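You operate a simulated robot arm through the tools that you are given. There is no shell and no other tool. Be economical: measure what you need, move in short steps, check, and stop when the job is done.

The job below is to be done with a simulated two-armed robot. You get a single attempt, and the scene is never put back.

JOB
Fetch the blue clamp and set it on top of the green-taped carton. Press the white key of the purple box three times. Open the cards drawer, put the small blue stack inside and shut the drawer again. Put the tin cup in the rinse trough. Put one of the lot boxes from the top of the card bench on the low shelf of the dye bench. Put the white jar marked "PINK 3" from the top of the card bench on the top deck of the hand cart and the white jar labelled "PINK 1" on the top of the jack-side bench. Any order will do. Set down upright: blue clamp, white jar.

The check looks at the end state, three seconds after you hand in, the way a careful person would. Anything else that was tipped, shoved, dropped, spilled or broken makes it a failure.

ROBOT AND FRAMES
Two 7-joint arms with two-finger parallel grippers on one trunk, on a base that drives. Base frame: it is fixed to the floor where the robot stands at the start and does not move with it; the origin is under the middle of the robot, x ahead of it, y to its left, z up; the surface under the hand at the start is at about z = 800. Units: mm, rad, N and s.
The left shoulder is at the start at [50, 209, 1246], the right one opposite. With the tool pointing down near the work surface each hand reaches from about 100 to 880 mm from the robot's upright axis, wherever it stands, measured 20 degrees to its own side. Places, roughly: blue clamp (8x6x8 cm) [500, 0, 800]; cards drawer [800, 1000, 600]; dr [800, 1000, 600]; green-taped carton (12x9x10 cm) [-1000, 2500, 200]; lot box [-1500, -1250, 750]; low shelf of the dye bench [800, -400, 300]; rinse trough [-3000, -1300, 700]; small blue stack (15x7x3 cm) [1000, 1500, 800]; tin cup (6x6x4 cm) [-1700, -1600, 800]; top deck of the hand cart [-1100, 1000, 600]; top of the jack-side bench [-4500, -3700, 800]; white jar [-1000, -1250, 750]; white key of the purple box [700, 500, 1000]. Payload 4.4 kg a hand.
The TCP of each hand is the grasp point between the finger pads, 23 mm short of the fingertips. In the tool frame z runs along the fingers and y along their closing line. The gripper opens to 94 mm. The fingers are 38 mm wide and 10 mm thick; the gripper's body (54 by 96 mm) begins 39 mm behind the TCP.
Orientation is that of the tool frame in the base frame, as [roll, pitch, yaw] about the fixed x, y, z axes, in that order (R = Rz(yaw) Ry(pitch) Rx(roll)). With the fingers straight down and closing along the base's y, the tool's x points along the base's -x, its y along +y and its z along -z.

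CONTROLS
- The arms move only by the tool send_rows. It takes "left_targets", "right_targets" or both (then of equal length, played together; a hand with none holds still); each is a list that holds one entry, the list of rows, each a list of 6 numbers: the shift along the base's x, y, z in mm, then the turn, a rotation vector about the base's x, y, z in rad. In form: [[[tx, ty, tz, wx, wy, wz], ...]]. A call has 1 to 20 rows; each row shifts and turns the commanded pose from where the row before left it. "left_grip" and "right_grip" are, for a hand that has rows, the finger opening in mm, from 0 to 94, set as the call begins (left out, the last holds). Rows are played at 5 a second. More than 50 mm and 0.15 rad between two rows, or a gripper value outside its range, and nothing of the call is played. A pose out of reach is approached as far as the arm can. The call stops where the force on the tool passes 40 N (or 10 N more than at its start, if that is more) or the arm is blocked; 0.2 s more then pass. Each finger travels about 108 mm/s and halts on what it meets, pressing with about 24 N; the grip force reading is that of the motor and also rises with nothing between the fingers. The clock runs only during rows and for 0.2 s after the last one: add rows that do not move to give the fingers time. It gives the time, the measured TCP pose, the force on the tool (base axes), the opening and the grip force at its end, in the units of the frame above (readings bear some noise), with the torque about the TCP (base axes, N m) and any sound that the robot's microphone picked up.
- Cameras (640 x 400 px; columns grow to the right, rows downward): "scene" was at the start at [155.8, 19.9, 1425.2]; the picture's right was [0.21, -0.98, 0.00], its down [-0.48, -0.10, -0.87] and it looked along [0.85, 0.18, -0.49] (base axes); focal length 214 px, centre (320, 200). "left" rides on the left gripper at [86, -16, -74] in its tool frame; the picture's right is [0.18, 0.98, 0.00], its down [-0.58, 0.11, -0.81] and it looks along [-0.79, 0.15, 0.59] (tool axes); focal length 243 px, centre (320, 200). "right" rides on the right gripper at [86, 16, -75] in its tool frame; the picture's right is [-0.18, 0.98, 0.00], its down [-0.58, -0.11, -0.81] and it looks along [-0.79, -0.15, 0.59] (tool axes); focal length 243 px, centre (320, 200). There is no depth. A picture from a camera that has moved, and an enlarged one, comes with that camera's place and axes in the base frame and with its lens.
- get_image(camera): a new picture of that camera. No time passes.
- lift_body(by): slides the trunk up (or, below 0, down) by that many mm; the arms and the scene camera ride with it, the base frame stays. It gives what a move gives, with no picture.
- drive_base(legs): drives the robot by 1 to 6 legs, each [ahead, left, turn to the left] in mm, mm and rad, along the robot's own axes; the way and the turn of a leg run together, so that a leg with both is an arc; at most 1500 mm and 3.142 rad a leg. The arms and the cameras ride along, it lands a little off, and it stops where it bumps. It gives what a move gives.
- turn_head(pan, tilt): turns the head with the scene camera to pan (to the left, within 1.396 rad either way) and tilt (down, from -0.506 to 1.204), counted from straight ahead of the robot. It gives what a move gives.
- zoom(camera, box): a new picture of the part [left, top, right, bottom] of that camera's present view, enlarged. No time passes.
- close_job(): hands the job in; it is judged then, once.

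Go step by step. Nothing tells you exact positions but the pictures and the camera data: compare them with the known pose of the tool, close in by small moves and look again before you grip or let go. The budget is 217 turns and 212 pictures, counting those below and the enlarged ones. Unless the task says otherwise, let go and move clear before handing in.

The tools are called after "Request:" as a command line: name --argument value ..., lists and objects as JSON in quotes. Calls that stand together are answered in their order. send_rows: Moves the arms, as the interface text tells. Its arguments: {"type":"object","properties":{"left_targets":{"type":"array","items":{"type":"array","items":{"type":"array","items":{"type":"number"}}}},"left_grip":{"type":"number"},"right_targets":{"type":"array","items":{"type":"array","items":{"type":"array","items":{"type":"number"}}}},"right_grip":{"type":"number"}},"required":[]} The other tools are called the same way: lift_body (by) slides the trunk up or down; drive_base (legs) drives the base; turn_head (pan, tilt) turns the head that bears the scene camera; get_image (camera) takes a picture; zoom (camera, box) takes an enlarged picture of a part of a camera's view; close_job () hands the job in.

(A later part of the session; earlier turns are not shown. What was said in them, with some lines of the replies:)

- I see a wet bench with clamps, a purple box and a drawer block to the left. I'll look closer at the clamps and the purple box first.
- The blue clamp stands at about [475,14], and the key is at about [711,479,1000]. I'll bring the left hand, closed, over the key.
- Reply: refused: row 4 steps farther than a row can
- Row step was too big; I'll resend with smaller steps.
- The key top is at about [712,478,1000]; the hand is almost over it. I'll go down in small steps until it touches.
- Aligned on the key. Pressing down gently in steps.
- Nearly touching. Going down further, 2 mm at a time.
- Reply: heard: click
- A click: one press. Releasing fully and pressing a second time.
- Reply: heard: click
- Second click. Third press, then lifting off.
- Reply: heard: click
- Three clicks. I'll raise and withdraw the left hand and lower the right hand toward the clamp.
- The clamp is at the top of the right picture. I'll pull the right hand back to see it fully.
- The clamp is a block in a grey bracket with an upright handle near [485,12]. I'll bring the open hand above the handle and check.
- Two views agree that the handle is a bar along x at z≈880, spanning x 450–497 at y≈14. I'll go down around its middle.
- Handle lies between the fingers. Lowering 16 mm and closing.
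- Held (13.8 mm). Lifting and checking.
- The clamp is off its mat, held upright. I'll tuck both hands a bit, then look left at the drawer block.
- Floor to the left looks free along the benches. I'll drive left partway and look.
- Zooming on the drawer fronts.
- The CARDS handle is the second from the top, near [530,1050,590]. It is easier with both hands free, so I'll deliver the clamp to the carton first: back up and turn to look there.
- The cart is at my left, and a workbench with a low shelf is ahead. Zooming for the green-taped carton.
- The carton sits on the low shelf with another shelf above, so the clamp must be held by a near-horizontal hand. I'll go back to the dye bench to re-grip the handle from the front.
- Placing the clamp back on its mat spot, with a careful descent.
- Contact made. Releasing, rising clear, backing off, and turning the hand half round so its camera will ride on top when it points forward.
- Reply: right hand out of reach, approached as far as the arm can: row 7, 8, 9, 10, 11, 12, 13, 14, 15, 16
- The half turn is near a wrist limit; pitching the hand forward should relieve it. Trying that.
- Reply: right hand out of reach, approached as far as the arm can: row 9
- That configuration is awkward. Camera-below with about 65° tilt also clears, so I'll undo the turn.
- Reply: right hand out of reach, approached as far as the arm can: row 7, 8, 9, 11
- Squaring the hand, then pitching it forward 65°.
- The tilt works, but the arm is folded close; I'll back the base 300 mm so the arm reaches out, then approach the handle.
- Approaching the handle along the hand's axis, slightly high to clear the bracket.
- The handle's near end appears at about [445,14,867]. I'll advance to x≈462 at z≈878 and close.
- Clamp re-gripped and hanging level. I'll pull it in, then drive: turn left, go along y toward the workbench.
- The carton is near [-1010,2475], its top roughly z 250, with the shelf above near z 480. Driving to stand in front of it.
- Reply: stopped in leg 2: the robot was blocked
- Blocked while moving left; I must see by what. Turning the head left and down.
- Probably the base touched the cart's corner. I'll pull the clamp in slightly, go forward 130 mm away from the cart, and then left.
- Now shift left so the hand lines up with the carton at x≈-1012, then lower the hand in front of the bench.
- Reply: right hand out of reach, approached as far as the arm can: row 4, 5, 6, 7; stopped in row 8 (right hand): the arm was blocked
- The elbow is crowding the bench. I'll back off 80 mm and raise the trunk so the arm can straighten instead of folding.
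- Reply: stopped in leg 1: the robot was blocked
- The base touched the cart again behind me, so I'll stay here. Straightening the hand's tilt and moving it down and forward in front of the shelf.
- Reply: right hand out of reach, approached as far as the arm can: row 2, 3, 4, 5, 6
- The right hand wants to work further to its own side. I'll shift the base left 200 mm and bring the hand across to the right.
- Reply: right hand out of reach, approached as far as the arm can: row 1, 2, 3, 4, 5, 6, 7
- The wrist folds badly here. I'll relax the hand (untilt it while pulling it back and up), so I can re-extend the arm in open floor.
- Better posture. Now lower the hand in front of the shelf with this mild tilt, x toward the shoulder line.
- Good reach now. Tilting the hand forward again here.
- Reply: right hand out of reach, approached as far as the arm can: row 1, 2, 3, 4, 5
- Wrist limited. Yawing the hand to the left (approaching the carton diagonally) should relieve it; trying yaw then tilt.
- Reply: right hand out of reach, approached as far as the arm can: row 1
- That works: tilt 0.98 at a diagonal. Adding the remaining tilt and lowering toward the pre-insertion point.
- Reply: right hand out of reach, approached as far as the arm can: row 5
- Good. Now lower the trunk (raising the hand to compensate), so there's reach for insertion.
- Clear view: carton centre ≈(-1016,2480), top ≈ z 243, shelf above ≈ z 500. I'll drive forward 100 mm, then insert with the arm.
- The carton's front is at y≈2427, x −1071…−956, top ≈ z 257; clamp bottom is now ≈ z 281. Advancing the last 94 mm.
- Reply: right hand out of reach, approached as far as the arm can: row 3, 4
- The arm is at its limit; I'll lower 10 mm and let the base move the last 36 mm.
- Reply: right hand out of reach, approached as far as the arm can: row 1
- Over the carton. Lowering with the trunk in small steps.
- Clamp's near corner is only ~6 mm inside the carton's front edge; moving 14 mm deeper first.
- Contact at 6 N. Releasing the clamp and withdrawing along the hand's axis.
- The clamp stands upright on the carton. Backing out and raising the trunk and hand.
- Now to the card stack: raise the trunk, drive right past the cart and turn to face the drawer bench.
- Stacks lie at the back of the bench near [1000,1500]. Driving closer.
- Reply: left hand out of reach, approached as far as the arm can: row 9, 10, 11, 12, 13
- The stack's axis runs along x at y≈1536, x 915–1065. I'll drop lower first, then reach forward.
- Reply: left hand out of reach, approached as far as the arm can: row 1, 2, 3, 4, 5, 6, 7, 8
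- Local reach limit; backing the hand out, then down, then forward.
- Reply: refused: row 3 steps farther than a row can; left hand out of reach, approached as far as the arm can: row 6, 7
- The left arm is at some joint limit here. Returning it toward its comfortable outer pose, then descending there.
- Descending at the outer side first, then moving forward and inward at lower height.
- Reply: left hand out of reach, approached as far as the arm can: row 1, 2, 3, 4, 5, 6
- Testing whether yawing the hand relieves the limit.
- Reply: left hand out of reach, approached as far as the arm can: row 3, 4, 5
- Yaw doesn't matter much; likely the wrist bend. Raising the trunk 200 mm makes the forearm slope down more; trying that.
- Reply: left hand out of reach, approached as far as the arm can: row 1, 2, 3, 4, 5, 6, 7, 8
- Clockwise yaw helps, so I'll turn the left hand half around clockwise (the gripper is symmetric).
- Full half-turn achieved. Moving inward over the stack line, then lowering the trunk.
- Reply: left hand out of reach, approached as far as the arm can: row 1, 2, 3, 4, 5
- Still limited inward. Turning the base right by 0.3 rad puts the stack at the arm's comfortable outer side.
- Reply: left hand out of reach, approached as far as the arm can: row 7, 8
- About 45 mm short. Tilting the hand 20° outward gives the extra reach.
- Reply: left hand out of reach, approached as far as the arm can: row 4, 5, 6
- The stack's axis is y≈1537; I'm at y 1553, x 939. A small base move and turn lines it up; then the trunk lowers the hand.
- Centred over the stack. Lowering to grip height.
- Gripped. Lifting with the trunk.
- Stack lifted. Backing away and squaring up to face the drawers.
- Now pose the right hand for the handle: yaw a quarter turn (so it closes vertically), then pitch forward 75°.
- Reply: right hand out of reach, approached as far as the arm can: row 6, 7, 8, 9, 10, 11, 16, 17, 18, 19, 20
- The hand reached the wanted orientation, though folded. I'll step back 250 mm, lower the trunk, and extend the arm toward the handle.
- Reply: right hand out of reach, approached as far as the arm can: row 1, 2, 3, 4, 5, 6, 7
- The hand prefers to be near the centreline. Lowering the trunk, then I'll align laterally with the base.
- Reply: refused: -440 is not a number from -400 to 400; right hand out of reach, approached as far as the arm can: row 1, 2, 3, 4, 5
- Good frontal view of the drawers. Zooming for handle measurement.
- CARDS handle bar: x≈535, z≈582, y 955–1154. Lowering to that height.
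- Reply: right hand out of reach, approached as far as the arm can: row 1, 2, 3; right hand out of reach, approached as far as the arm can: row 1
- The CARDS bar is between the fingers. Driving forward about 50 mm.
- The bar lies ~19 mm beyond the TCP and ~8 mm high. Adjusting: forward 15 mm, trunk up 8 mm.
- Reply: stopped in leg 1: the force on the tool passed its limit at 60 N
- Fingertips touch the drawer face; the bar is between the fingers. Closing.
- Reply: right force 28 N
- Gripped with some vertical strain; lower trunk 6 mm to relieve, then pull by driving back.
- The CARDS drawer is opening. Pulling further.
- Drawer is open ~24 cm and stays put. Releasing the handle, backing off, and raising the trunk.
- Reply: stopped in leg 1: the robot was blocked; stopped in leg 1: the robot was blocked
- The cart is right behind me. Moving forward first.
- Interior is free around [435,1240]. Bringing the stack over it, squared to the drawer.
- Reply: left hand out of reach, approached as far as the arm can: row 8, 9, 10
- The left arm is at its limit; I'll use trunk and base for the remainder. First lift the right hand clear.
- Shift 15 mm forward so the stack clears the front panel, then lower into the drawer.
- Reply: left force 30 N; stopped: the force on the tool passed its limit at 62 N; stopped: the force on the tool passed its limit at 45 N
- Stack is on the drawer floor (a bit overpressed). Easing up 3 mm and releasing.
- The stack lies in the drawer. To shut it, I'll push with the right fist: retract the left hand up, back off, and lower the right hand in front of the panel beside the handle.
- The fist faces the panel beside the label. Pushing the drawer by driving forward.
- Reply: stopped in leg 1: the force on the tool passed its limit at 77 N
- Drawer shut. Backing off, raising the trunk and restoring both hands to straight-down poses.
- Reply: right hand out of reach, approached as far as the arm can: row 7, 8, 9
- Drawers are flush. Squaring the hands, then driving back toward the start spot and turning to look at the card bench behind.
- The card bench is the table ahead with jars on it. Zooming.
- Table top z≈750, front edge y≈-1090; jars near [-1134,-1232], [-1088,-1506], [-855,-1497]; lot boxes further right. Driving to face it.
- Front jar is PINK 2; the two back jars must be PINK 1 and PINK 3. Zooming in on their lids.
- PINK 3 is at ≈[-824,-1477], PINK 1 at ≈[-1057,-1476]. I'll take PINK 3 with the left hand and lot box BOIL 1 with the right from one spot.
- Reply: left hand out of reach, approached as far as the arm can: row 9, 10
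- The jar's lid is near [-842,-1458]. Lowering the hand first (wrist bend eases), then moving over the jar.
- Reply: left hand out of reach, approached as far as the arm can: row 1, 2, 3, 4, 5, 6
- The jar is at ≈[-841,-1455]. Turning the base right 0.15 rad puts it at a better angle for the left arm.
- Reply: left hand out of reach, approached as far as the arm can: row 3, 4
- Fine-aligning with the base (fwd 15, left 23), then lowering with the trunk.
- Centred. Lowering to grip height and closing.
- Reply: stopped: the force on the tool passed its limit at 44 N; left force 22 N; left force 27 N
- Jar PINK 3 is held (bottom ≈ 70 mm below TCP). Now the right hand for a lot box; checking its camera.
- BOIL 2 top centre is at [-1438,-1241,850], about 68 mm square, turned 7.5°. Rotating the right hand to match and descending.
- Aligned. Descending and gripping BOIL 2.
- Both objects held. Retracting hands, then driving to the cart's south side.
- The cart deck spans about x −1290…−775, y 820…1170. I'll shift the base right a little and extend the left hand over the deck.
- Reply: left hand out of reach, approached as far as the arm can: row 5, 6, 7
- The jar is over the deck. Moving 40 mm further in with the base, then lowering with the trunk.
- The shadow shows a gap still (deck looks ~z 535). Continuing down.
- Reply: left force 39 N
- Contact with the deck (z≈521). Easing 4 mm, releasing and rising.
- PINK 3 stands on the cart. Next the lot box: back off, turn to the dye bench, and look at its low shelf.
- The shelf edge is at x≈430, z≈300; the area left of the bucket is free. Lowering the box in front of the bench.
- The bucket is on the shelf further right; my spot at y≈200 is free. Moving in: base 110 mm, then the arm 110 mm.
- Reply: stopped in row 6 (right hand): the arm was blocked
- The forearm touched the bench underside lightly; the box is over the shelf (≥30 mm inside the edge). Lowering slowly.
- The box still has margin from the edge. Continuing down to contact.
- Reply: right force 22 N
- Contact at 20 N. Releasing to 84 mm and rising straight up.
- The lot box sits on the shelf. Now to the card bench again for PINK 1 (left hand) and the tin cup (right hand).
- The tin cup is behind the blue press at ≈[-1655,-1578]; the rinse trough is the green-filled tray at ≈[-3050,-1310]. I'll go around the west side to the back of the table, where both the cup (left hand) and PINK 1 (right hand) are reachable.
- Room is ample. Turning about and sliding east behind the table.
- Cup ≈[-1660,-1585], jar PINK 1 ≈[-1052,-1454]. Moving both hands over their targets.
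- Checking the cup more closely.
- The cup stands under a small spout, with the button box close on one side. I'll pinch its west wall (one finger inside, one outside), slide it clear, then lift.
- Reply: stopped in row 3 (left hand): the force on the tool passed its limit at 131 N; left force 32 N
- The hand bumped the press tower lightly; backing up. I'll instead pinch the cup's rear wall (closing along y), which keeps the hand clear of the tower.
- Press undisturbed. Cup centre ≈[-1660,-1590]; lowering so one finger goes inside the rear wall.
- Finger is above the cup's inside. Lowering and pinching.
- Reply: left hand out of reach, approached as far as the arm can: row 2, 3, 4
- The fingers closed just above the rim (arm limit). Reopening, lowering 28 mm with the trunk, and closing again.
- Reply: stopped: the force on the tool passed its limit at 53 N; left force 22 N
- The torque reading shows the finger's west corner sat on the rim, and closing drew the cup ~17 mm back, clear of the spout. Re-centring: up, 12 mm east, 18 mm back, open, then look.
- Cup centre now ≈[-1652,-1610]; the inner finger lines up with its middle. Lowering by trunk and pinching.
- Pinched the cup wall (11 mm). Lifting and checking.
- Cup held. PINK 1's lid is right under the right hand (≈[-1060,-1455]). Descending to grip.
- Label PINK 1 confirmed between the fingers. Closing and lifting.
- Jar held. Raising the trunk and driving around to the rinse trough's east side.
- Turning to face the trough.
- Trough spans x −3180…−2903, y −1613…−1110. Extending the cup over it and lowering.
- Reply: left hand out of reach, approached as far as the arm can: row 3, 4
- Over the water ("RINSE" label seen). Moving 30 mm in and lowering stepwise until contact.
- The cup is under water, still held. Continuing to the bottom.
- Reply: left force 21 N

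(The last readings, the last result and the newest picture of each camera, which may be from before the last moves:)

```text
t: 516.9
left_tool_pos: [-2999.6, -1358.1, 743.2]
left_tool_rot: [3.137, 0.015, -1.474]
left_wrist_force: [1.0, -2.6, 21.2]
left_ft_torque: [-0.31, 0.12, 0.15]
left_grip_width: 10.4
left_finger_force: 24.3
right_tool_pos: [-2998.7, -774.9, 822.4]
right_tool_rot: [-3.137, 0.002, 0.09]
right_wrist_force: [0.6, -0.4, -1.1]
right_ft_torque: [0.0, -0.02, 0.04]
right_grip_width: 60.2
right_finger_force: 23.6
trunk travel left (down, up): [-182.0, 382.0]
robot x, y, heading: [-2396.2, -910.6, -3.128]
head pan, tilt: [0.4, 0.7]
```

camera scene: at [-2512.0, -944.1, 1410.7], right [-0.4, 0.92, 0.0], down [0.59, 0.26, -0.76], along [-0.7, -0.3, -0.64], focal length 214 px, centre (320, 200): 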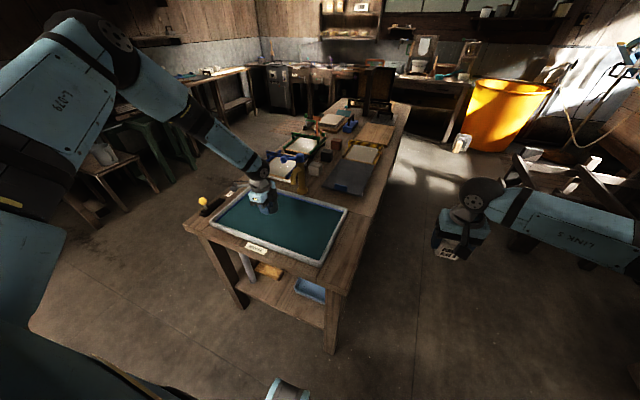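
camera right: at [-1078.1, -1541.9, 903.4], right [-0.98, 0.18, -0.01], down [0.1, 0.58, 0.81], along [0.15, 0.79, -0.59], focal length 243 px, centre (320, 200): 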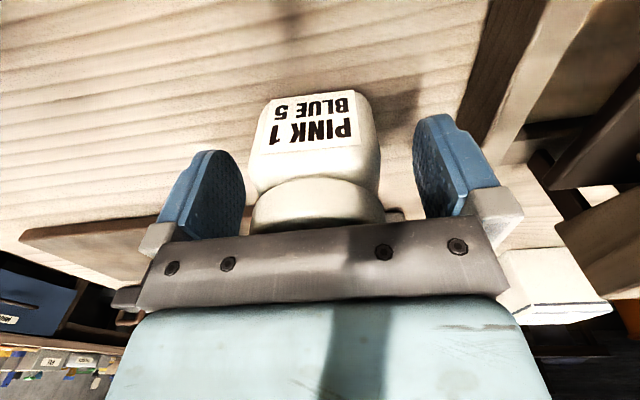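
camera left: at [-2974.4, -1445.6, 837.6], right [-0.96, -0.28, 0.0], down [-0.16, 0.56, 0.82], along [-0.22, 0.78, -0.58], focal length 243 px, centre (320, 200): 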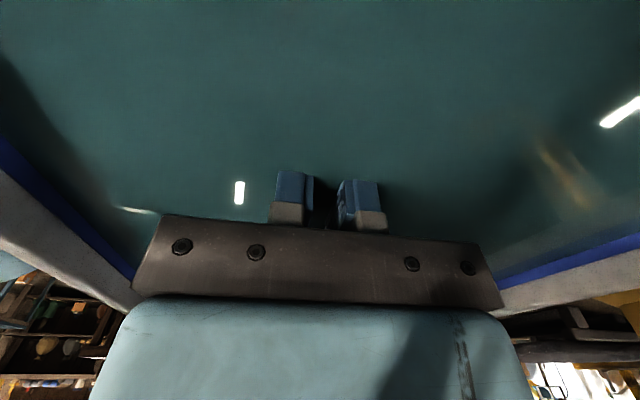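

Bottom reached (≈z 704). Releasing the cup and rising.

Request:
lift_body --by 3

Request:
send_rows --left_targets '[[[0, 0, 0, 0, 0, 0], [0, 0, 0, 0, 0, 0], [0, 0, 0, 0, 0, 0]]]' --left_grip 30

Request:
lift_body --by 60

Request:
lift_body --by 280

Request:
zoom --camera "scene" --box '[180, 160, 380, 290]'

```text
t: 517.5
left_tool_pos: [-2997.5, -1359.2, 743.1]
left_tool_rot: [3.141, 0.015, -1.474]
left_wrist_force: [-2.5, -1.1, 10.0]
left_ft_torque: [-0.13, 0.2, -0.02]
left_grip_width: 10.3
left_finger_force: 23.6
right_tool_pos: [-3000.7, -774.8, 824.9]
right_tool_rot: [-3.137, -0.001, 0.09]
right_wrist_force: [-0.5, 0.2, -1.9]
right_ft_torque: [0.04, -0.05, 0.01]
right_grip_width: 59.8
right_finger_force: 23.9
trunk travel left (down, up): [-185.0, 379.0]
robot x, y, heading: [-2396.0, -909.3, -3.131]
head pan, tilt: [0.4, 0.7]
```

```text
t: 518.3
left_tool_pos: [-2999.0, -1359.5, 743.1]
left_tool_rot: [3.141, 0.016, -1.474]
left_wrist_force: [0.0, 1.2, -0.4]
left_ft_torque: [-0.03, 0.01, 0.02]
left_grip_width: 30.1
left_finger_force: 0.1
right_tool_pos: [-3001.0, -775.8, 823.3]
right_tool_rot: [-3.136, 0.0, 0.089]
right_wrist_force: [0.0, -0.1, -2.8]
right_ft_torque: [-0.02, 0.0, -0.04]
right_grip_width: 59.7
right_finger_force: 24.6
trunk travel left (down, up): [-185.0, 379.0]
robot x, y, heading: [-2394.3, -908.6, -3.131]
head pan, tilt: [0.4, 0.7]
```

```text
t: 519.3
left_tool_pos: [-2999.1, -1359.6, 801.9]
left_tool_rot: [-3.139, 0.016, -1.474]
left_wrist_force: [-0.5, -0.8, 0.2]
left_ft_torque: [0.01, -0.02, 0.0]
left_grip_width: 30.0
left_finger_force: 0.0
right_tool_pos: [-3001.0, -775.4, 884.6]
right_tool_rot: [-3.137, -0.002, 0.092]
right_wrist_force: [0.0, 0.1, -2.1]
right_ft_torque: [0.02, 0.0, 0.03]
right_grip_width: 59.7
right_finger_force: 24.6
trunk travel left (down, up): [-245.0, 319.0]
robot x, y, heading: [-2396.9, -910.6, -3.133]
head pan, tilt: [0.4, 0.7]
```

```text
t: 522.1
left_tool_pos: [-2999.0, -1359.7, 1083.3]
left_tool_rot: [-3.141, 0.016, -1.475]
left_wrist_force: [-0.7, 0.1, -0.2]
left_ft_torque: [0.02, 0.04, -0.04]
left_grip_width: 30.1
left_finger_force: 0.2
right_tool_pos: [-3000.0, -775.6, 1164.0]
right_tool_rot: [-3.136, 0.0, 0.09]
right_wrist_force: [-0.8, 0.3, -1.5]
right_ft_torque: [0.02, -0.02, -0.01]
right_grip_width: 60.0
right_finger_force: 24.1
trunk travel left (down, up): [-525.0, 39.0]
robot x, y, heading: [-2396.3, -910.4, -3.129]
head pan, tilt: [0.4, 0.7]
```

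```text
3.08 times, centred on (280, 225) of scene
camera zoom: at [-2541.9, -944.5, 1608.5], right [-0.4, 0.92, 0.0], down [0.59, 0.26, -0.76], along [-0.7, -0.31, -0.64], focal length 660 px, centre (443, 123)
```

zoom: 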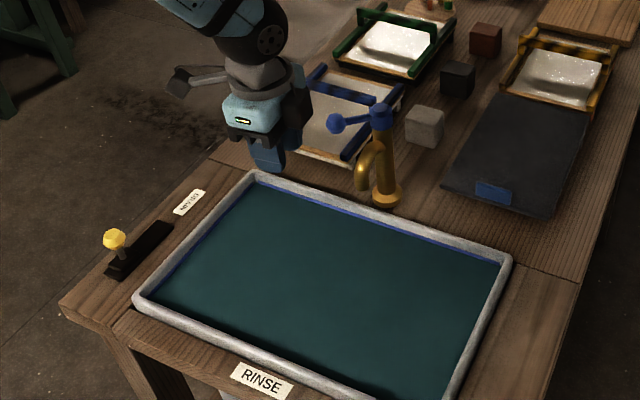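

The cup is left in the trough. Now PINK 1 to the jack-side bench in the far corner: retract, turn south, drive, and look.

Request:
send_rows --left_targets '[[[40, 0, 0, 0, 0, 0], [40, 0, 0, 0, 0, 0], [40, 0, 0, 0, 0, 0], [40, 0, 0, 0, 0, 0], [40, 0, 0, 0, 0, 0], [0, 0, 0, 0, 0, 0]]]'

Request:
drive_base --legs '[[-60, 0, 0], [0, 0, 1.565], [1400, 0, 0]]'

Request:
turn_head --pan -0.9 --tilt 0.45

Request:
get_image --camera "scene"

```text
t: 523.5
left_tool_pos: [-2798.9, -1358.3, 1084.4]
left_tool_rot: [-3.139, 0.014, -1.474]
left_wrist_force: [0.2, 0.7, -0.1]
left_ft_torque: [-0.01, 0.0, 0.02]
left_grip_width: 29.9
left_finger_force: 0.0
right_tool_pos: [-3002.4, -775.2, 1163.1]
right_tool_rot: [-3.135, -0.002, 0.091]
right_wrist_force: [0.0, 0.8, -1.1]
right_ft_torque: [-0.02, 0.02, 0.01]
right_grip_width: 59.7
right_finger_force: 24.0
trunk travel left (down, up): [-525.0, 39.0]
robot x, y, heading: [-2396.7, -910.0, -3.135]
head pan, tilt: [0.4, 0.7]
```

```text
t: 534.8
left_tool_pos: [-1826.1, -2661.6, 1084.3]
left_tool_rot: [-3.14, 0.017, 0.118]
left_wrist_force: [0.7, 0.1, -0.1]
left_ft_torque: [0.02, -0.01, 0.0]
left_grip_width: 29.9
left_finger_force: 0.1
right_tool_pos: [-2404.6, -2877.2, 1163.9]
right_tool_rot: [-3.136, -0.001, 1.684]
right_wrist_force: [-0.3, -0.5, -1.4]
right_ft_torque: [0.03, -0.04, -0.04]
right_grip_width: 59.9
right_finger_force: 24.2
trunk travel left (down, up): [-525.0, 39.0]
robot x, y, heading: [-2283.1, -2270.8, -1.544]
head pan, tilt: [0.4, 0.7]
```

```text
t: 536.2
left_tool_pos: [-1827.1, -2662.5, 1084.6]
left_tool_rot: [-3.141, 0.018, 0.116]
left_wrist_force: [0.1, -0.2, 0.1]
left_ft_torque: [0.02, 0.05, 0.0]
left_grip_width: 30.0
left_finger_force: 0.1
right_tool_pos: [-2405.4, -2877.7, 1163.7]
right_tool_rot: [-3.136, 0.001, 1.683]
right_wrist_force: [0.7, -0.4, -2.6]
right_ft_torque: [0.04, 0.04, -0.01]
right_grip_width: 59.7
right_finger_force: 23.7
trunk travel left (down, up): [-525.0, 39.0]
robot x, y, heading: [-2279.1, -2272.7, -1.538]
head pan, tilt: [-0.901, 0.45]
```

```text
14 pictures are left
camera scene: at [-2350.4, -2396.6, 1630.8], right [-0.65, 0.76, 0.0], down [0.33, 0.28, -0.9], along [-0.69, -0.58, -0.44], focal length 214 px, centre (320, 200)
```

scene: 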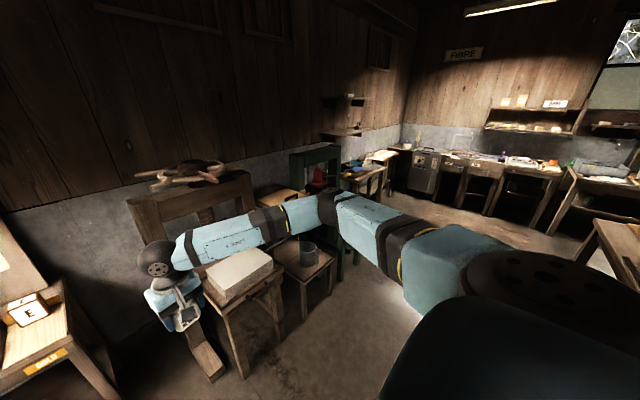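

The jack-side bench is the small table beyond the green press, by the far wall. Driving west along the clear aisle.

Request:
drive_base --legs '[[0, -1000, -0.03], [0, -900, 0]]'

Request:
turn_head --pan -0.15 --tilt 0.5

Request:
get_image --camera "scene"

```text
t: 553.1
left_tool_pos: [-3724.4, -2703.2, 1084.5]
left_tool_rot: [-3.141, 0.016, 0.085]
left_wrist_force: [0.3, 0.8, 0.7]
left_ft_torque: [-0.01, 0.03, 0.01]
left_grip_width: 30.0
left_finger_force: 0.0
right_tool_pos: [-4309.5, -2900.6, 1164.8]
right_tool_rot: [-3.136, -0.001, 1.652]
right_wrist_force: [0.9, 0.1, -1.5]
right_ft_torque: [0.02, 0.01, -0.02]
right_grip_width: 60.1
right_finger_force: 23.9
trunk travel left (down, up): [-525.0, 39.0]
robot x, y, heading: [-4168.0, -2299.0, -1.57]
head pan, tilt: [-0.901, 0.45]
```

```text
t: 554.2
left_tool_pos: [-3725.6, -2703.0, 1085.7]
left_tool_rot: [3.141, 0.015, 0.086]
left_wrist_force: [-0.6, 0.3, 0.5]
left_ft_torque: [-0.04, 0.0, 0.02]
left_grip_width: 30.0
left_finger_force: 0.1
right_tool_pos: [-4309.3, -2900.5, 1164.4]
right_tool_rot: [-3.137, 0.0, 1.653]
right_wrist_force: [1.0, -1.1, -2.9]
right_ft_torque: [-0.01, 0.02, 0.0]
right_grip_width: 59.8
right_finger_force: 24.2
trunk travel left (down, up): [-525.0, 39.0]
robot x, y, heading: [-4168.1, -2297.9, -1.572]
head pan, tilt: [-0.15, 0.499]
```

```text
13 pictures are left
camera scene: at [-4182.7, -2454.7, 1626.3], right [-0.99, 0.15, 0.0], down [0.07, 0.47, -0.88], along [-0.13, -0.87, -0.48], focal length 214 px, centre (320, 200)
```

scene: 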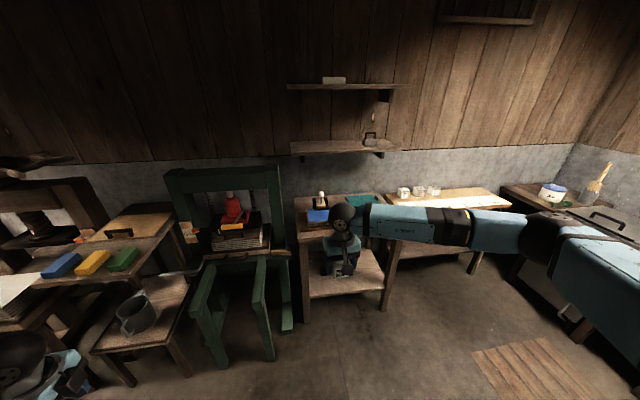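

Request:
zoom --camera "scene" --box '[275, 170, 425, 270]'

```text
4.00 times, centred on (350, 220) of scene
camera zoom: at [-4182.7, -2454.7, 1626.3], right [-0.99, 0.15, 0.0], down [0.07, 0.47, -0.88], along [-0.13, -0.87, -0.48], focal length 858 px, centre (200, 120)
```

zoom: 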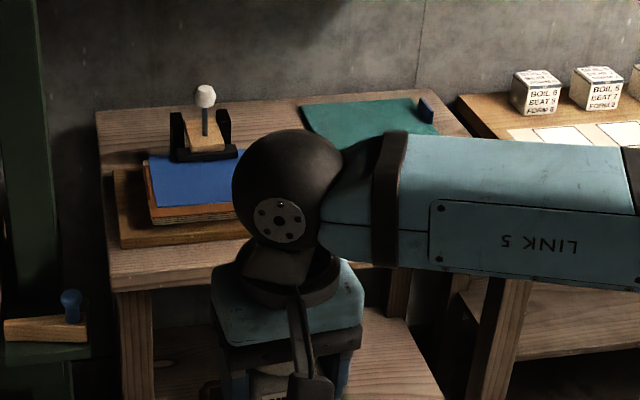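

Bench spans x −4200…−4900, y −3480…−4000; its right-front part seems free. Moving closer and looking with the right hand camera.

Request:
drive_base --legs '[[0, -310, 0], [440, 0, 0]]'

Request:
get_image --camera "scene"

Request:
get_image --camera "right"

```text
t: 559.9
left_tool_pos: [-4039.0, -3148.2, 1085.0]
left_tool_rot: [-3.141, 0.015, 0.09]
left_wrist_force: [-0.4, -0.7, -0.3]
left_ft_torque: [-0.01, 0.03, 0.01]
left_grip_width: 29.8
left_finger_force: 0.0
right_tool_pos: [-4622.6, -3348.1, 1164.8]
right_tool_rot: [-3.137, 0.001, 1.654]
right_wrist_force: [-0.2, 0.7, -1.6]
right_ft_torque: [0.0, 0.02, 0.0]
right_grip_width: 59.9
right_finger_force: 23.8
trunk travel left (down, up): [-525.0, 39.0]
robot x, y, heading: [-4483.5, -2743.8, -1.571]
head pan, tilt: [-0.15, 0.499]
```

```text
11 pictures are left
camera scene: at [-4496.5, -2901.0, 1626.4], right [-0.99, 0.15, 0.0], down [0.07, 0.47, -0.88], along [-0.13, -0.87, -0.48], focal length 214 px, centre (320, 200)
```

scene: 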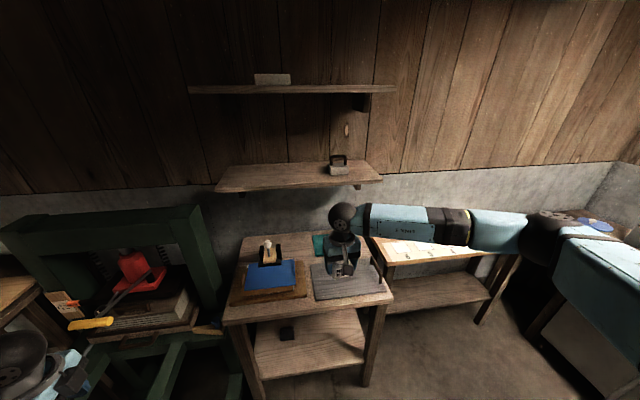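

```text
10 pictures are left
camera right: at [-4613.9, -3259.8, 1239.2], right [0.99, -0.1, -0.01], down [-0.05, -0.59, 0.81], along [-0.08, -0.8, -0.59], focal length 243 px, centre (320, 200)
```

right: 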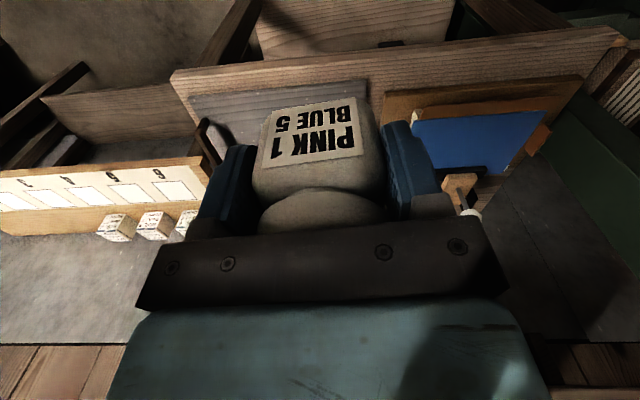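

Request:
zoom --camera "scene" --box '[215, 225, 405, 345]'

```text
3.33 times, centred on (310, 285) of scene
camera zoom: at [-4496.5, -2901.0, 1626.4], right [-0.99, 0.15, 0.0], down [0.07, 0.47, -0.88], along [-0.13, -0.87, -0.48], focal length 715 px, centre (353, -83)
```

zoom: 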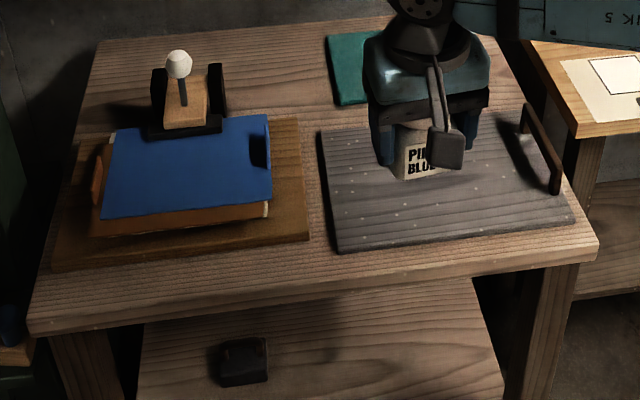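

Free bare wood is at the back of the bench around [-4515,-3850]. First tuck the left hand up and back (the green press is on that side), then move in with the base slightly turned.

Request:
send_rows --left_targets '[[[0, 40, 25, 0, 0, 0], [0, 40, 25, 0, 0, 0], [0, 40, 25, 0, 0, 0], [0, 40, 25, 0, 0, 0], [0, 40, 25, 0, 0, 0], [0, 0, 40, 0, 0, 0], [0, 0, 40, 0, 0, 0], [0, 0, 0, 0, 0, 0]]]'

Request:
drive_base --legs '[[300, 60, 0.17]]'

```text
t: 561.6
left_tool_pos: [-3989.9, -2998.4, 1265.7]
left_tool_rot: [-3.139, 0.016, 0.09]
left_wrist_force: [0.4, -0.3, 0.4]
left_ft_torque: [-0.01, 0.02, -0.01]
left_grip_width: 30.2
left_finger_force: 0.0
left hand out of reach, approached as far as the arm can: row 4, 5, 6
right_tool_pos: [-4622.5, -3349.8, 1163.3]
right_tool_rot: [-3.137, -0.001, 1.655]
right_wrist_force: [0.6, 0.1, -2.1]
right_ft_torque: [0.04, -0.02, 0.02]
right_grip_width: 59.9
right_finger_force: 24.0
trunk travel left (down, up): [-525.0, 39.0]
robot x, y, heading: [-4482.3, -2745.3, -1.565]
head pan, tilt: [-0.15, 0.499]
```

```text
t: 563.7
left_tool_pos: [-3871.0, -3194.6, 1267.4]
left_tool_rot: [-3.141, 0.015, 0.26]
left_wrist_force: [-0.8, 0.8, -0.2]
left_ft_torque: [-0.01, -0.01, 0.0]
left_grip_width: 30.2
left_finger_force: 0.1
right_tool_pos: [-4433.2, -3649.4, 1165.4]
right_tool_rot: [-3.136, 0.0, 1.827]
right_wrist_force: [0.4, 0.4, -1.4]
right_ft_torque: [0.0, 0.03, 0.01]
right_grip_width: 59.7
right_finger_force: 23.9
trunk travel left (down, up): [-525.0, 39.0]
robot x, y, heading: [-4400.6, -3031.5, -1.397]
head pan, tilt: [-0.15, 0.499]
```

Request:
send_rows --right_targets '[[[-35, 0, 0, 0, 0, 0], [-35, 0, 0, 0, 0, 0], [-27, 0, 0, 0, 0, 0], [0, 0, 0, 0, 0, 0]]]'

Request:
lift_body --by -240

Request:
get_image --camera "right"

```text
t: 564.7
left_tool_pos: [-3869.0, -3197.2, 1266.1]
left_tool_rot: [-3.14, 0.015, 0.259]
left_wrist_force: [-0.7, -0.3, 0.7]
left_ft_torque: [0.04, 0.01, 0.01]
left_grip_width: 30.1
left_finger_force: 0.1
right_tool_pos: [-4529.2, -3649.6, 1163.0]
right_tool_rot: [-3.136, -0.001, 1.828]
right_wrist_force: [-0.1, 0.2, -2.7]
right_ft_torque: [0.02, 0.0, -0.01]
right_grip_width: 60.0
right_finger_force: 23.6
trunk travel left (down, up): [-525.0, 39.0]
robot x, y, heading: [-4397.7, -3032.0, -1.393]
head pan, tilt: [-0.15, 0.499]
```

```text
t: 567.2
left_tool_pos: [-3869.5, -3196.7, 1027.1]
left_tool_rot: [-3.139, 0.014, 0.261]
left_wrist_force: [-0.9, 0.4, 0.1]
left_ft_torque: [0.0, 0.01, -0.05]
left_grip_width: 30.0
left_finger_force: 0.2
right_tool_pos: [-4528.7, -3648.9, 923.6]
right_tool_rot: [-3.136, -0.001, 1.826]
right_wrist_force: [-0.1, 0.2, -0.9]
right_ft_torque: [0.04, 0.02, -0.02]
right_grip_width: 60.1
right_finger_force: 23.8
trunk travel left (down, up): [-285.0, 279.0]
robot x, y, heading: [-4400.2, -3034.5, -1.392]
head pan, tilt: [-0.15, 0.499]
```

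```text
8 pictures are left
camera right: at [-4535.2, -3561.9, 997.5], right [1.0, 0.07, -0.01], down [0.05, -0.59, 0.81], along [0.05, -0.8, -0.59], focal length 243 px, centre (320, 200)
```

right: 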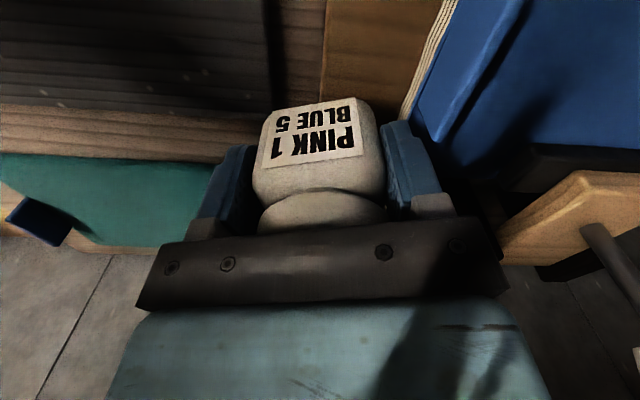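

Clear path between the teal sheet and the stamp. Reaching back 190 mm.

Request:
send_rows --right_targets '[[[4, -38, -3, 0, 0, 0], [4, -38, -3, 0, 0, 0], [4, -38, -3, 0, 0, 0], [3, -38, -3, 0, 0, 0], [3, -38, -3, 0, 0, 0], [0, 0, 0, 0, 0, 0]]]'

```text
t: 568.6
left_tool_pos: [-3870.9, -3197.1, 1026.5]
left_tool_rot: [-3.141, 0.016, 0.261]
left_wrist_force: [0.4, 0.1, -0.6]
left_ft_torque: [0.03, 0.03, -0.01]
left_grip_width: 29.9
left_finger_force: 0.1
right_tool_pos: [-4511.2, -3841.1, 908.2]
right_tool_rot: [-3.137, 0.0, 1.827]
right_wrist_force: [-0.2, 0.8, -1.9]
right_ft_torque: [0.03, 0.02, 0.02]
right_grip_width: 60.0
right_finger_force: 24.2
trunk travel left (down, up): [-285.0, 279.0]
robot x, y, heading: [-4395.7, -3033.3, -1.396]
head pan, tilt: [-0.15, 0.499]
```

Reached. Checking the spot before lowering.

Request:
zoom --camera "scene" --box '[215, 130, 425, 290]'

```text
2.50 times, centred on (320, 210) of scene
camera zoom: at [-4385.6, -3188.3, 1386.4], right [-1.0, -0.03, 0.0], down [-0.01, 0.48, -0.88], along [0.02, -0.88, -0.48], focal length 536 px, centre (320, 175)
```

zoom: 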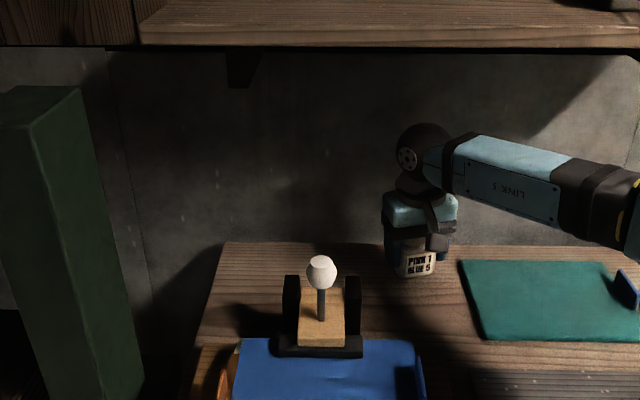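

Spot is clear. Lowering step by step to contact.

Request:
lift_body --by -40

Request:
lift_body --by -7

Request:
lift_body --by -5

Request:
lift_body --by -4

```text
t: 569.4
left_tool_pos: [-3869.4, -3196.3, 986.5]
left_tool_rot: [-3.141, 0.016, 0.261]
left_wrist_force: [-0.6, -0.8, -0.3]
left_ft_torque: [0.04, 0.01, -0.03]
left_grip_width: 30.1
left_finger_force: 0.1
right_tool_pos: [-4509.3, -3844.8, 881.2]
right_tool_rot: [-3.139, 0.016, 1.826]
right_wrist_force: [0.7, 5.6, 20.1]
right_ft_torque: [0.64, 0.01, -0.05]
right_grip_width: 60.0
right_finger_force: 24.0
trunk travel left (down, up): [-245.0, 318.0]
robot x, y, heading: [-4396.7, -3034.0, -1.395]
head pan, tilt: [-0.15, 0.499]
stopped: the force on the tool passed its limit at 44 N (the readings are from after the stop); the commanded pose is now the measured one
```

```text
t: 569.8
left_tool_pos: [-3871.6, -3195.9, 982.7]
left_tool_rot: [3.141, 0.015, 0.261]
left_wrist_force: [0.5, -0.4, 0.0]
left_ft_torque: [0.0, -0.02, 0.0]
left_grip_width: 30.1
left_finger_force: 0.0
right_tool_pos: [-4508.7, -3846.1, 880.5]
right_tool_rot: [3.141, 0.024, 1.824]
right_wrist_force: [0.2, 4.7, 18.9]
right_ft_torque: [0.45, 0.37, -0.08]
right_grip_width: 59.9
right_finger_force: 24.5
trunk travel left (down, up): [-240.0, 324.0]
robot x, y, heading: [-4402.7, -3033.8, -1.395]
head pan, tilt: [-0.15, 0.499]
stopped: the force on the tool passed its limit at 44 N (the readings are from after the stop); the commanded pose is now the measured one
```

```text
t: 570.4
left_tool_pos: [-3870.0, -3195.5, 977.9]
left_tool_rot: [3.141, 0.016, 0.259]
left_wrist_force: [0.2, -0.7, -0.9]
left_ft_torque: [0.05, -0.05, -0.03]
left_grip_width: 29.9
left_finger_force: 0.0
right_tool_pos: [-4508.9, -3848.6, 881.0]
right_tool_rot: [3.138, 0.031, 1.823]
right_wrist_force: [0.9, 1.8, 17.9]
right_ft_torque: [0.34, 0.58, -0.11]
right_grip_width: 59.7
right_finger_force: 24.6
trunk travel left (down, up): [-235.0, 328.0]
robot x, y, heading: [-4397.0, -3031.3, -1.399]
head pan, tilt: [-0.15, 0.499]
stopped: the force on the tool passed its limit at 41 N (the readings are from after the stop); the commanded pose is now the measured one
```

```text
t: 571.0
left_tool_pos: [-3871.1, -3195.3, 974.3]
left_tool_rot: [-3.139, 0.015, 0.26]
left_wrist_force: [-0.4, 0.1, 0.5]
left_ft_torque: [0.0, -0.02, 0.01]
left_grip_width: 30.0
left_finger_force: 0.1
right_tool_pos: [-4508.7, -3849.4, 882.2]
right_tool_rot: [3.138, 0.038, 1.822]
right_wrist_force: [2.0, 2.5, 15.6]
right_ft_torque: [0.28, 0.52, -0.09]
right_grip_width: 59.7
right_finger_force: 24.1
trunk travel left (down, up): [-231.0, 332.0]
robot x, y, heading: [-4394.8, -3031.7, -1.394]
head pan, tilt: [-0.15, 0.499]
stopped: the force on the tool passed its limit at 41 N (the readings are from after the stop); the commanded pose is now the measured one
```

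Contact (bench top ≈ z 807 by the jar). Easing up a little and verifying visually before release.

Request:
lift_body --by 3

Request:
zoom --camera "scene" --box '[310, 160, 390, 240]'

```text
t: 571.5
left_tool_pos: [-3870.6, -3195.7, 977.1]
left_tool_rot: [-3.139, 0.017, 0.262]
left_wrist_force: [-0.1, -0.3, -0.1]
left_ft_torque: [0.01, 0.01, -0.02]
left_grip_width: 30.1
left_finger_force: 0.0
right_tool_pos: [-4509.5, -3851.2, 881.7]
right_tool_rot: [3.14, 0.036, 1.822]
right_wrist_force: [2.6, -2.7, 9.2]
right_ft_torque: [0.03, 0.29, 0.05]
right_grip_width: 60.1
right_finger_force: 23.7
trunk travel left (down, up): [-234.0, 329.0]
robot x, y, heading: [-4398.6, -3030.7, -1.395]
head pan, tilt: [-0.15, 0.499]
```

```text
5.00 times, centred on (350, 200) of scene
camera zoom: at [-4384.5, -3188.0, 1336.0], right [-1.0, -0.03, 0.0], down [-0.01, 0.48, -0.88], along [0.02, -0.88, -0.48], focal length 1072 px, centre (170, 200)
```

zoom: 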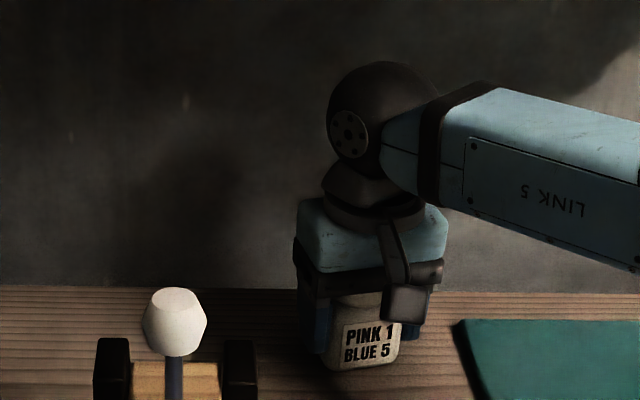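

Jar rests on the bench. Releasing, rising just clear of the lid, then withdrawing.

Request:
send_rows --right_targets '[[[0, 0, 0, 0, 0, 0], [0, 0, 0, 0, 0, 0], [0, 0, 0, 0, 0, 0], [0, 0, 0, 0, 0, 0]]]' --right_grip 90

Request:
lift_body --by 65

Request:
send_rows --right_targets '[[[-3, 38, 5, 0, 0, 0], [-3, 38, 5, 0, 0, 0], [-3, 38, 5, 0, 0, 0], [-3, 38, 5, 0, 0, 0], [0, 38, 5, 0, 0, 0], [0, 0, 0, 0, 0, 0]]]'

Request:
zoom --camera "scene" --box '[230, 140, 430, 290]'

```text
t: 572.5
left_tool_pos: [-3869.5, -3195.9, 977.0]
left_tool_rot: [-3.14, 0.015, 0.259]
left_wrist_force: [-0.3, -0.4, 0.4]
left_ft_torque: [0.01, 0.01, 0.01]
left_grip_width: 29.9
left_finger_force: 0.1
right_tool_pos: [-4509.5, -3850.0, 880.6]
right_tool_rot: [3.141, 0.035, 1.821]
right_wrist_force: [2.0, -0.8, 8.7]
right_ft_torque: [0.1, 0.15, -0.01]
right_grip_width: 90.1
right_finger_force: 0.1
trunk travel left (down, up): [-234.0, 329.0]
robot x, y, heading: [-4395.5, -3035.0, -1.395]
head pan, tilt: [-0.15, 0.499]
```

```text
t: 573.5
left_tool_pos: [-3870.4, -3196.7, 1040.8]
left_tool_rot: [-3.141, 0.016, 0.262]
left_wrist_force: [-0.5, 0.4, -0.4]
left_ft_torque: [0.01, 0.02, 0.01]
left_grip_width: 30.2
left_finger_force: 0.1
right_tool_pos: [-4509.7, -3850.2, 945.2]
right_tool_rot: [3.138, 0.033, 1.824]
right_wrist_force: [-0.4, 0.2, 0.0]
right_ft_torque: [0.03, 0.02, 0.01]
right_grip_width: 90.0
right_finger_force: 0.1
trunk travel left (down, up): [-299.0, 264.0]
robot x, y, heading: [-4398.7, -3032.1, -1.396]
head pan, tilt: [-0.15, 0.499]
```

```text
t: 575.0
left_tool_pos: [-3869.9, -3197.5, 1041.0]
left_tool_rot: [-3.139, 0.017, 0.263]
left_wrist_force: [0.9, -0.4, -0.3]
left_ft_torque: [0.02, -0.03, 0.02]
left_grip_width: 29.7
left_finger_force: 0.0
right_tool_pos: [-4520.5, -3660.8, 970.0]
right_tool_rot: [3.138, 0.033, 1.821]
right_wrist_force: [-0.5, 0.2, 0.0]
right_ft_torque: [0.01, 0.02, 0.03]
right_grip_width: 90.2
right_finger_force: 0.0
trunk travel left (down, up): [-299.0, 264.0]
robot x, y, heading: [-4399.3, -3033.7, -1.394]
head pan, tilt: [-0.15, 0.499]
```

```text
2.67 times, centred on (330, 215) of scene
camera zoom: at [-4384.8, -3189.5, 1400.9], right [-1.0, -0.03, 0.0], down [-0.01, 0.48, -0.88], along [0.02, -0.88, -0.48], focal length 572 px, centre (293, 160)
```

zoom: 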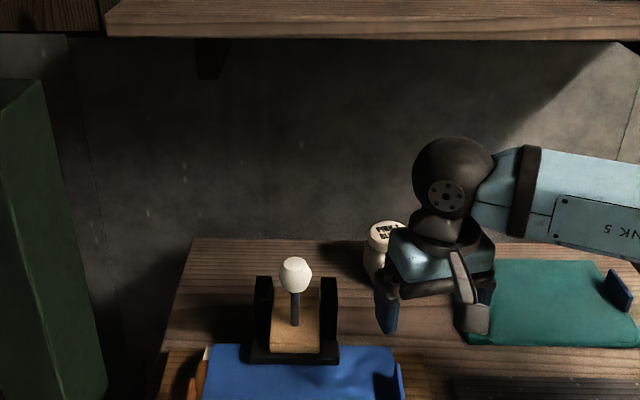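

PINK 1 stands upright on the bench. Backing clear, then handing in.

Request:
drive_base --legs '[[-400, 0, 0]]'

Request:
zoom --camera "scene" --box '[230, 140, 430, 290]'

```text
t: 577.5
left_tool_pos: [-3941.0, -2796.7, 1041.5]
left_tool_rot: [-3.139, 0.016, 0.262]
left_wrist_force: [0.4, 0.5, -1.0]
left_ft_torque: [0.0, -0.03, 0.01]
left_grip_width: 29.9
left_finger_force: 0.1
right_tool_pos: [-4591.4, -3260.0, 969.8]
right_tool_rot: [3.138, 0.033, 1.822]
right_wrist_force: [0.3, -0.2, -0.1]
right_ft_torque: [0.01, 0.03, 0.0]
right_grip_width: 90.1
right_finger_force: 0.1
trunk travel left (down, up): [-299.0, 264.0]
robot x, y, heading: [-4468.3, -2635.5, -1.396]
head pan, tilt: [-0.15, 0.499]
```

```text
2.67 times, centred on (330, 215) of scene
camera zoom: at [-4456.1, -2788.2, 1401.0], right [-1.0, -0.02, 0.0], down [-0.01, 0.48, -0.88], along [0.02, -0.88, -0.48], focal length 572 px, centre (293, 160)
```

zoom: 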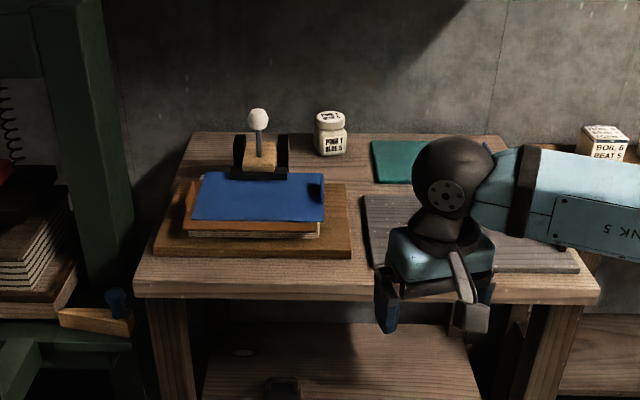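

All placements are done and both hands are clear, so I'm handing in.

Request:
close_job

```text
The job is handed in.
```

I finished every part of the job and handed it in, but two things could count against it: contact with the hand cart, and a cup I can't see under the water.

- **Blue clamp:** it stands upright on the green-taped carton.
- **White key:** I pressed it three times and heard three clicks.
- **Cards drawer:** the small blue stack is inside and the drawer is shut flush. I pressed the stack down harder than needed before letting go.
- **Tin cup:** I released it at the bottom of the rinse trough. The water is opaque, so I couldn't see it afterwards.
- **Lot box:** BOIL 2 is on the dye bench's low shelf.
- **PINK 3:** it stands upright on the hand cart's top deck.
- **PINK 1:** it stands upright on the jack-side bench.

**Unplanned contact:** the base was stopped four times by something I took to be the hand cart, which may have shifted by up to about 3 cm. While I was reaching for the cup, the left hand hit the blue press with about 130 N; the press looked unmoved afterwards. The right forearm also touched the underside of the dye bench.
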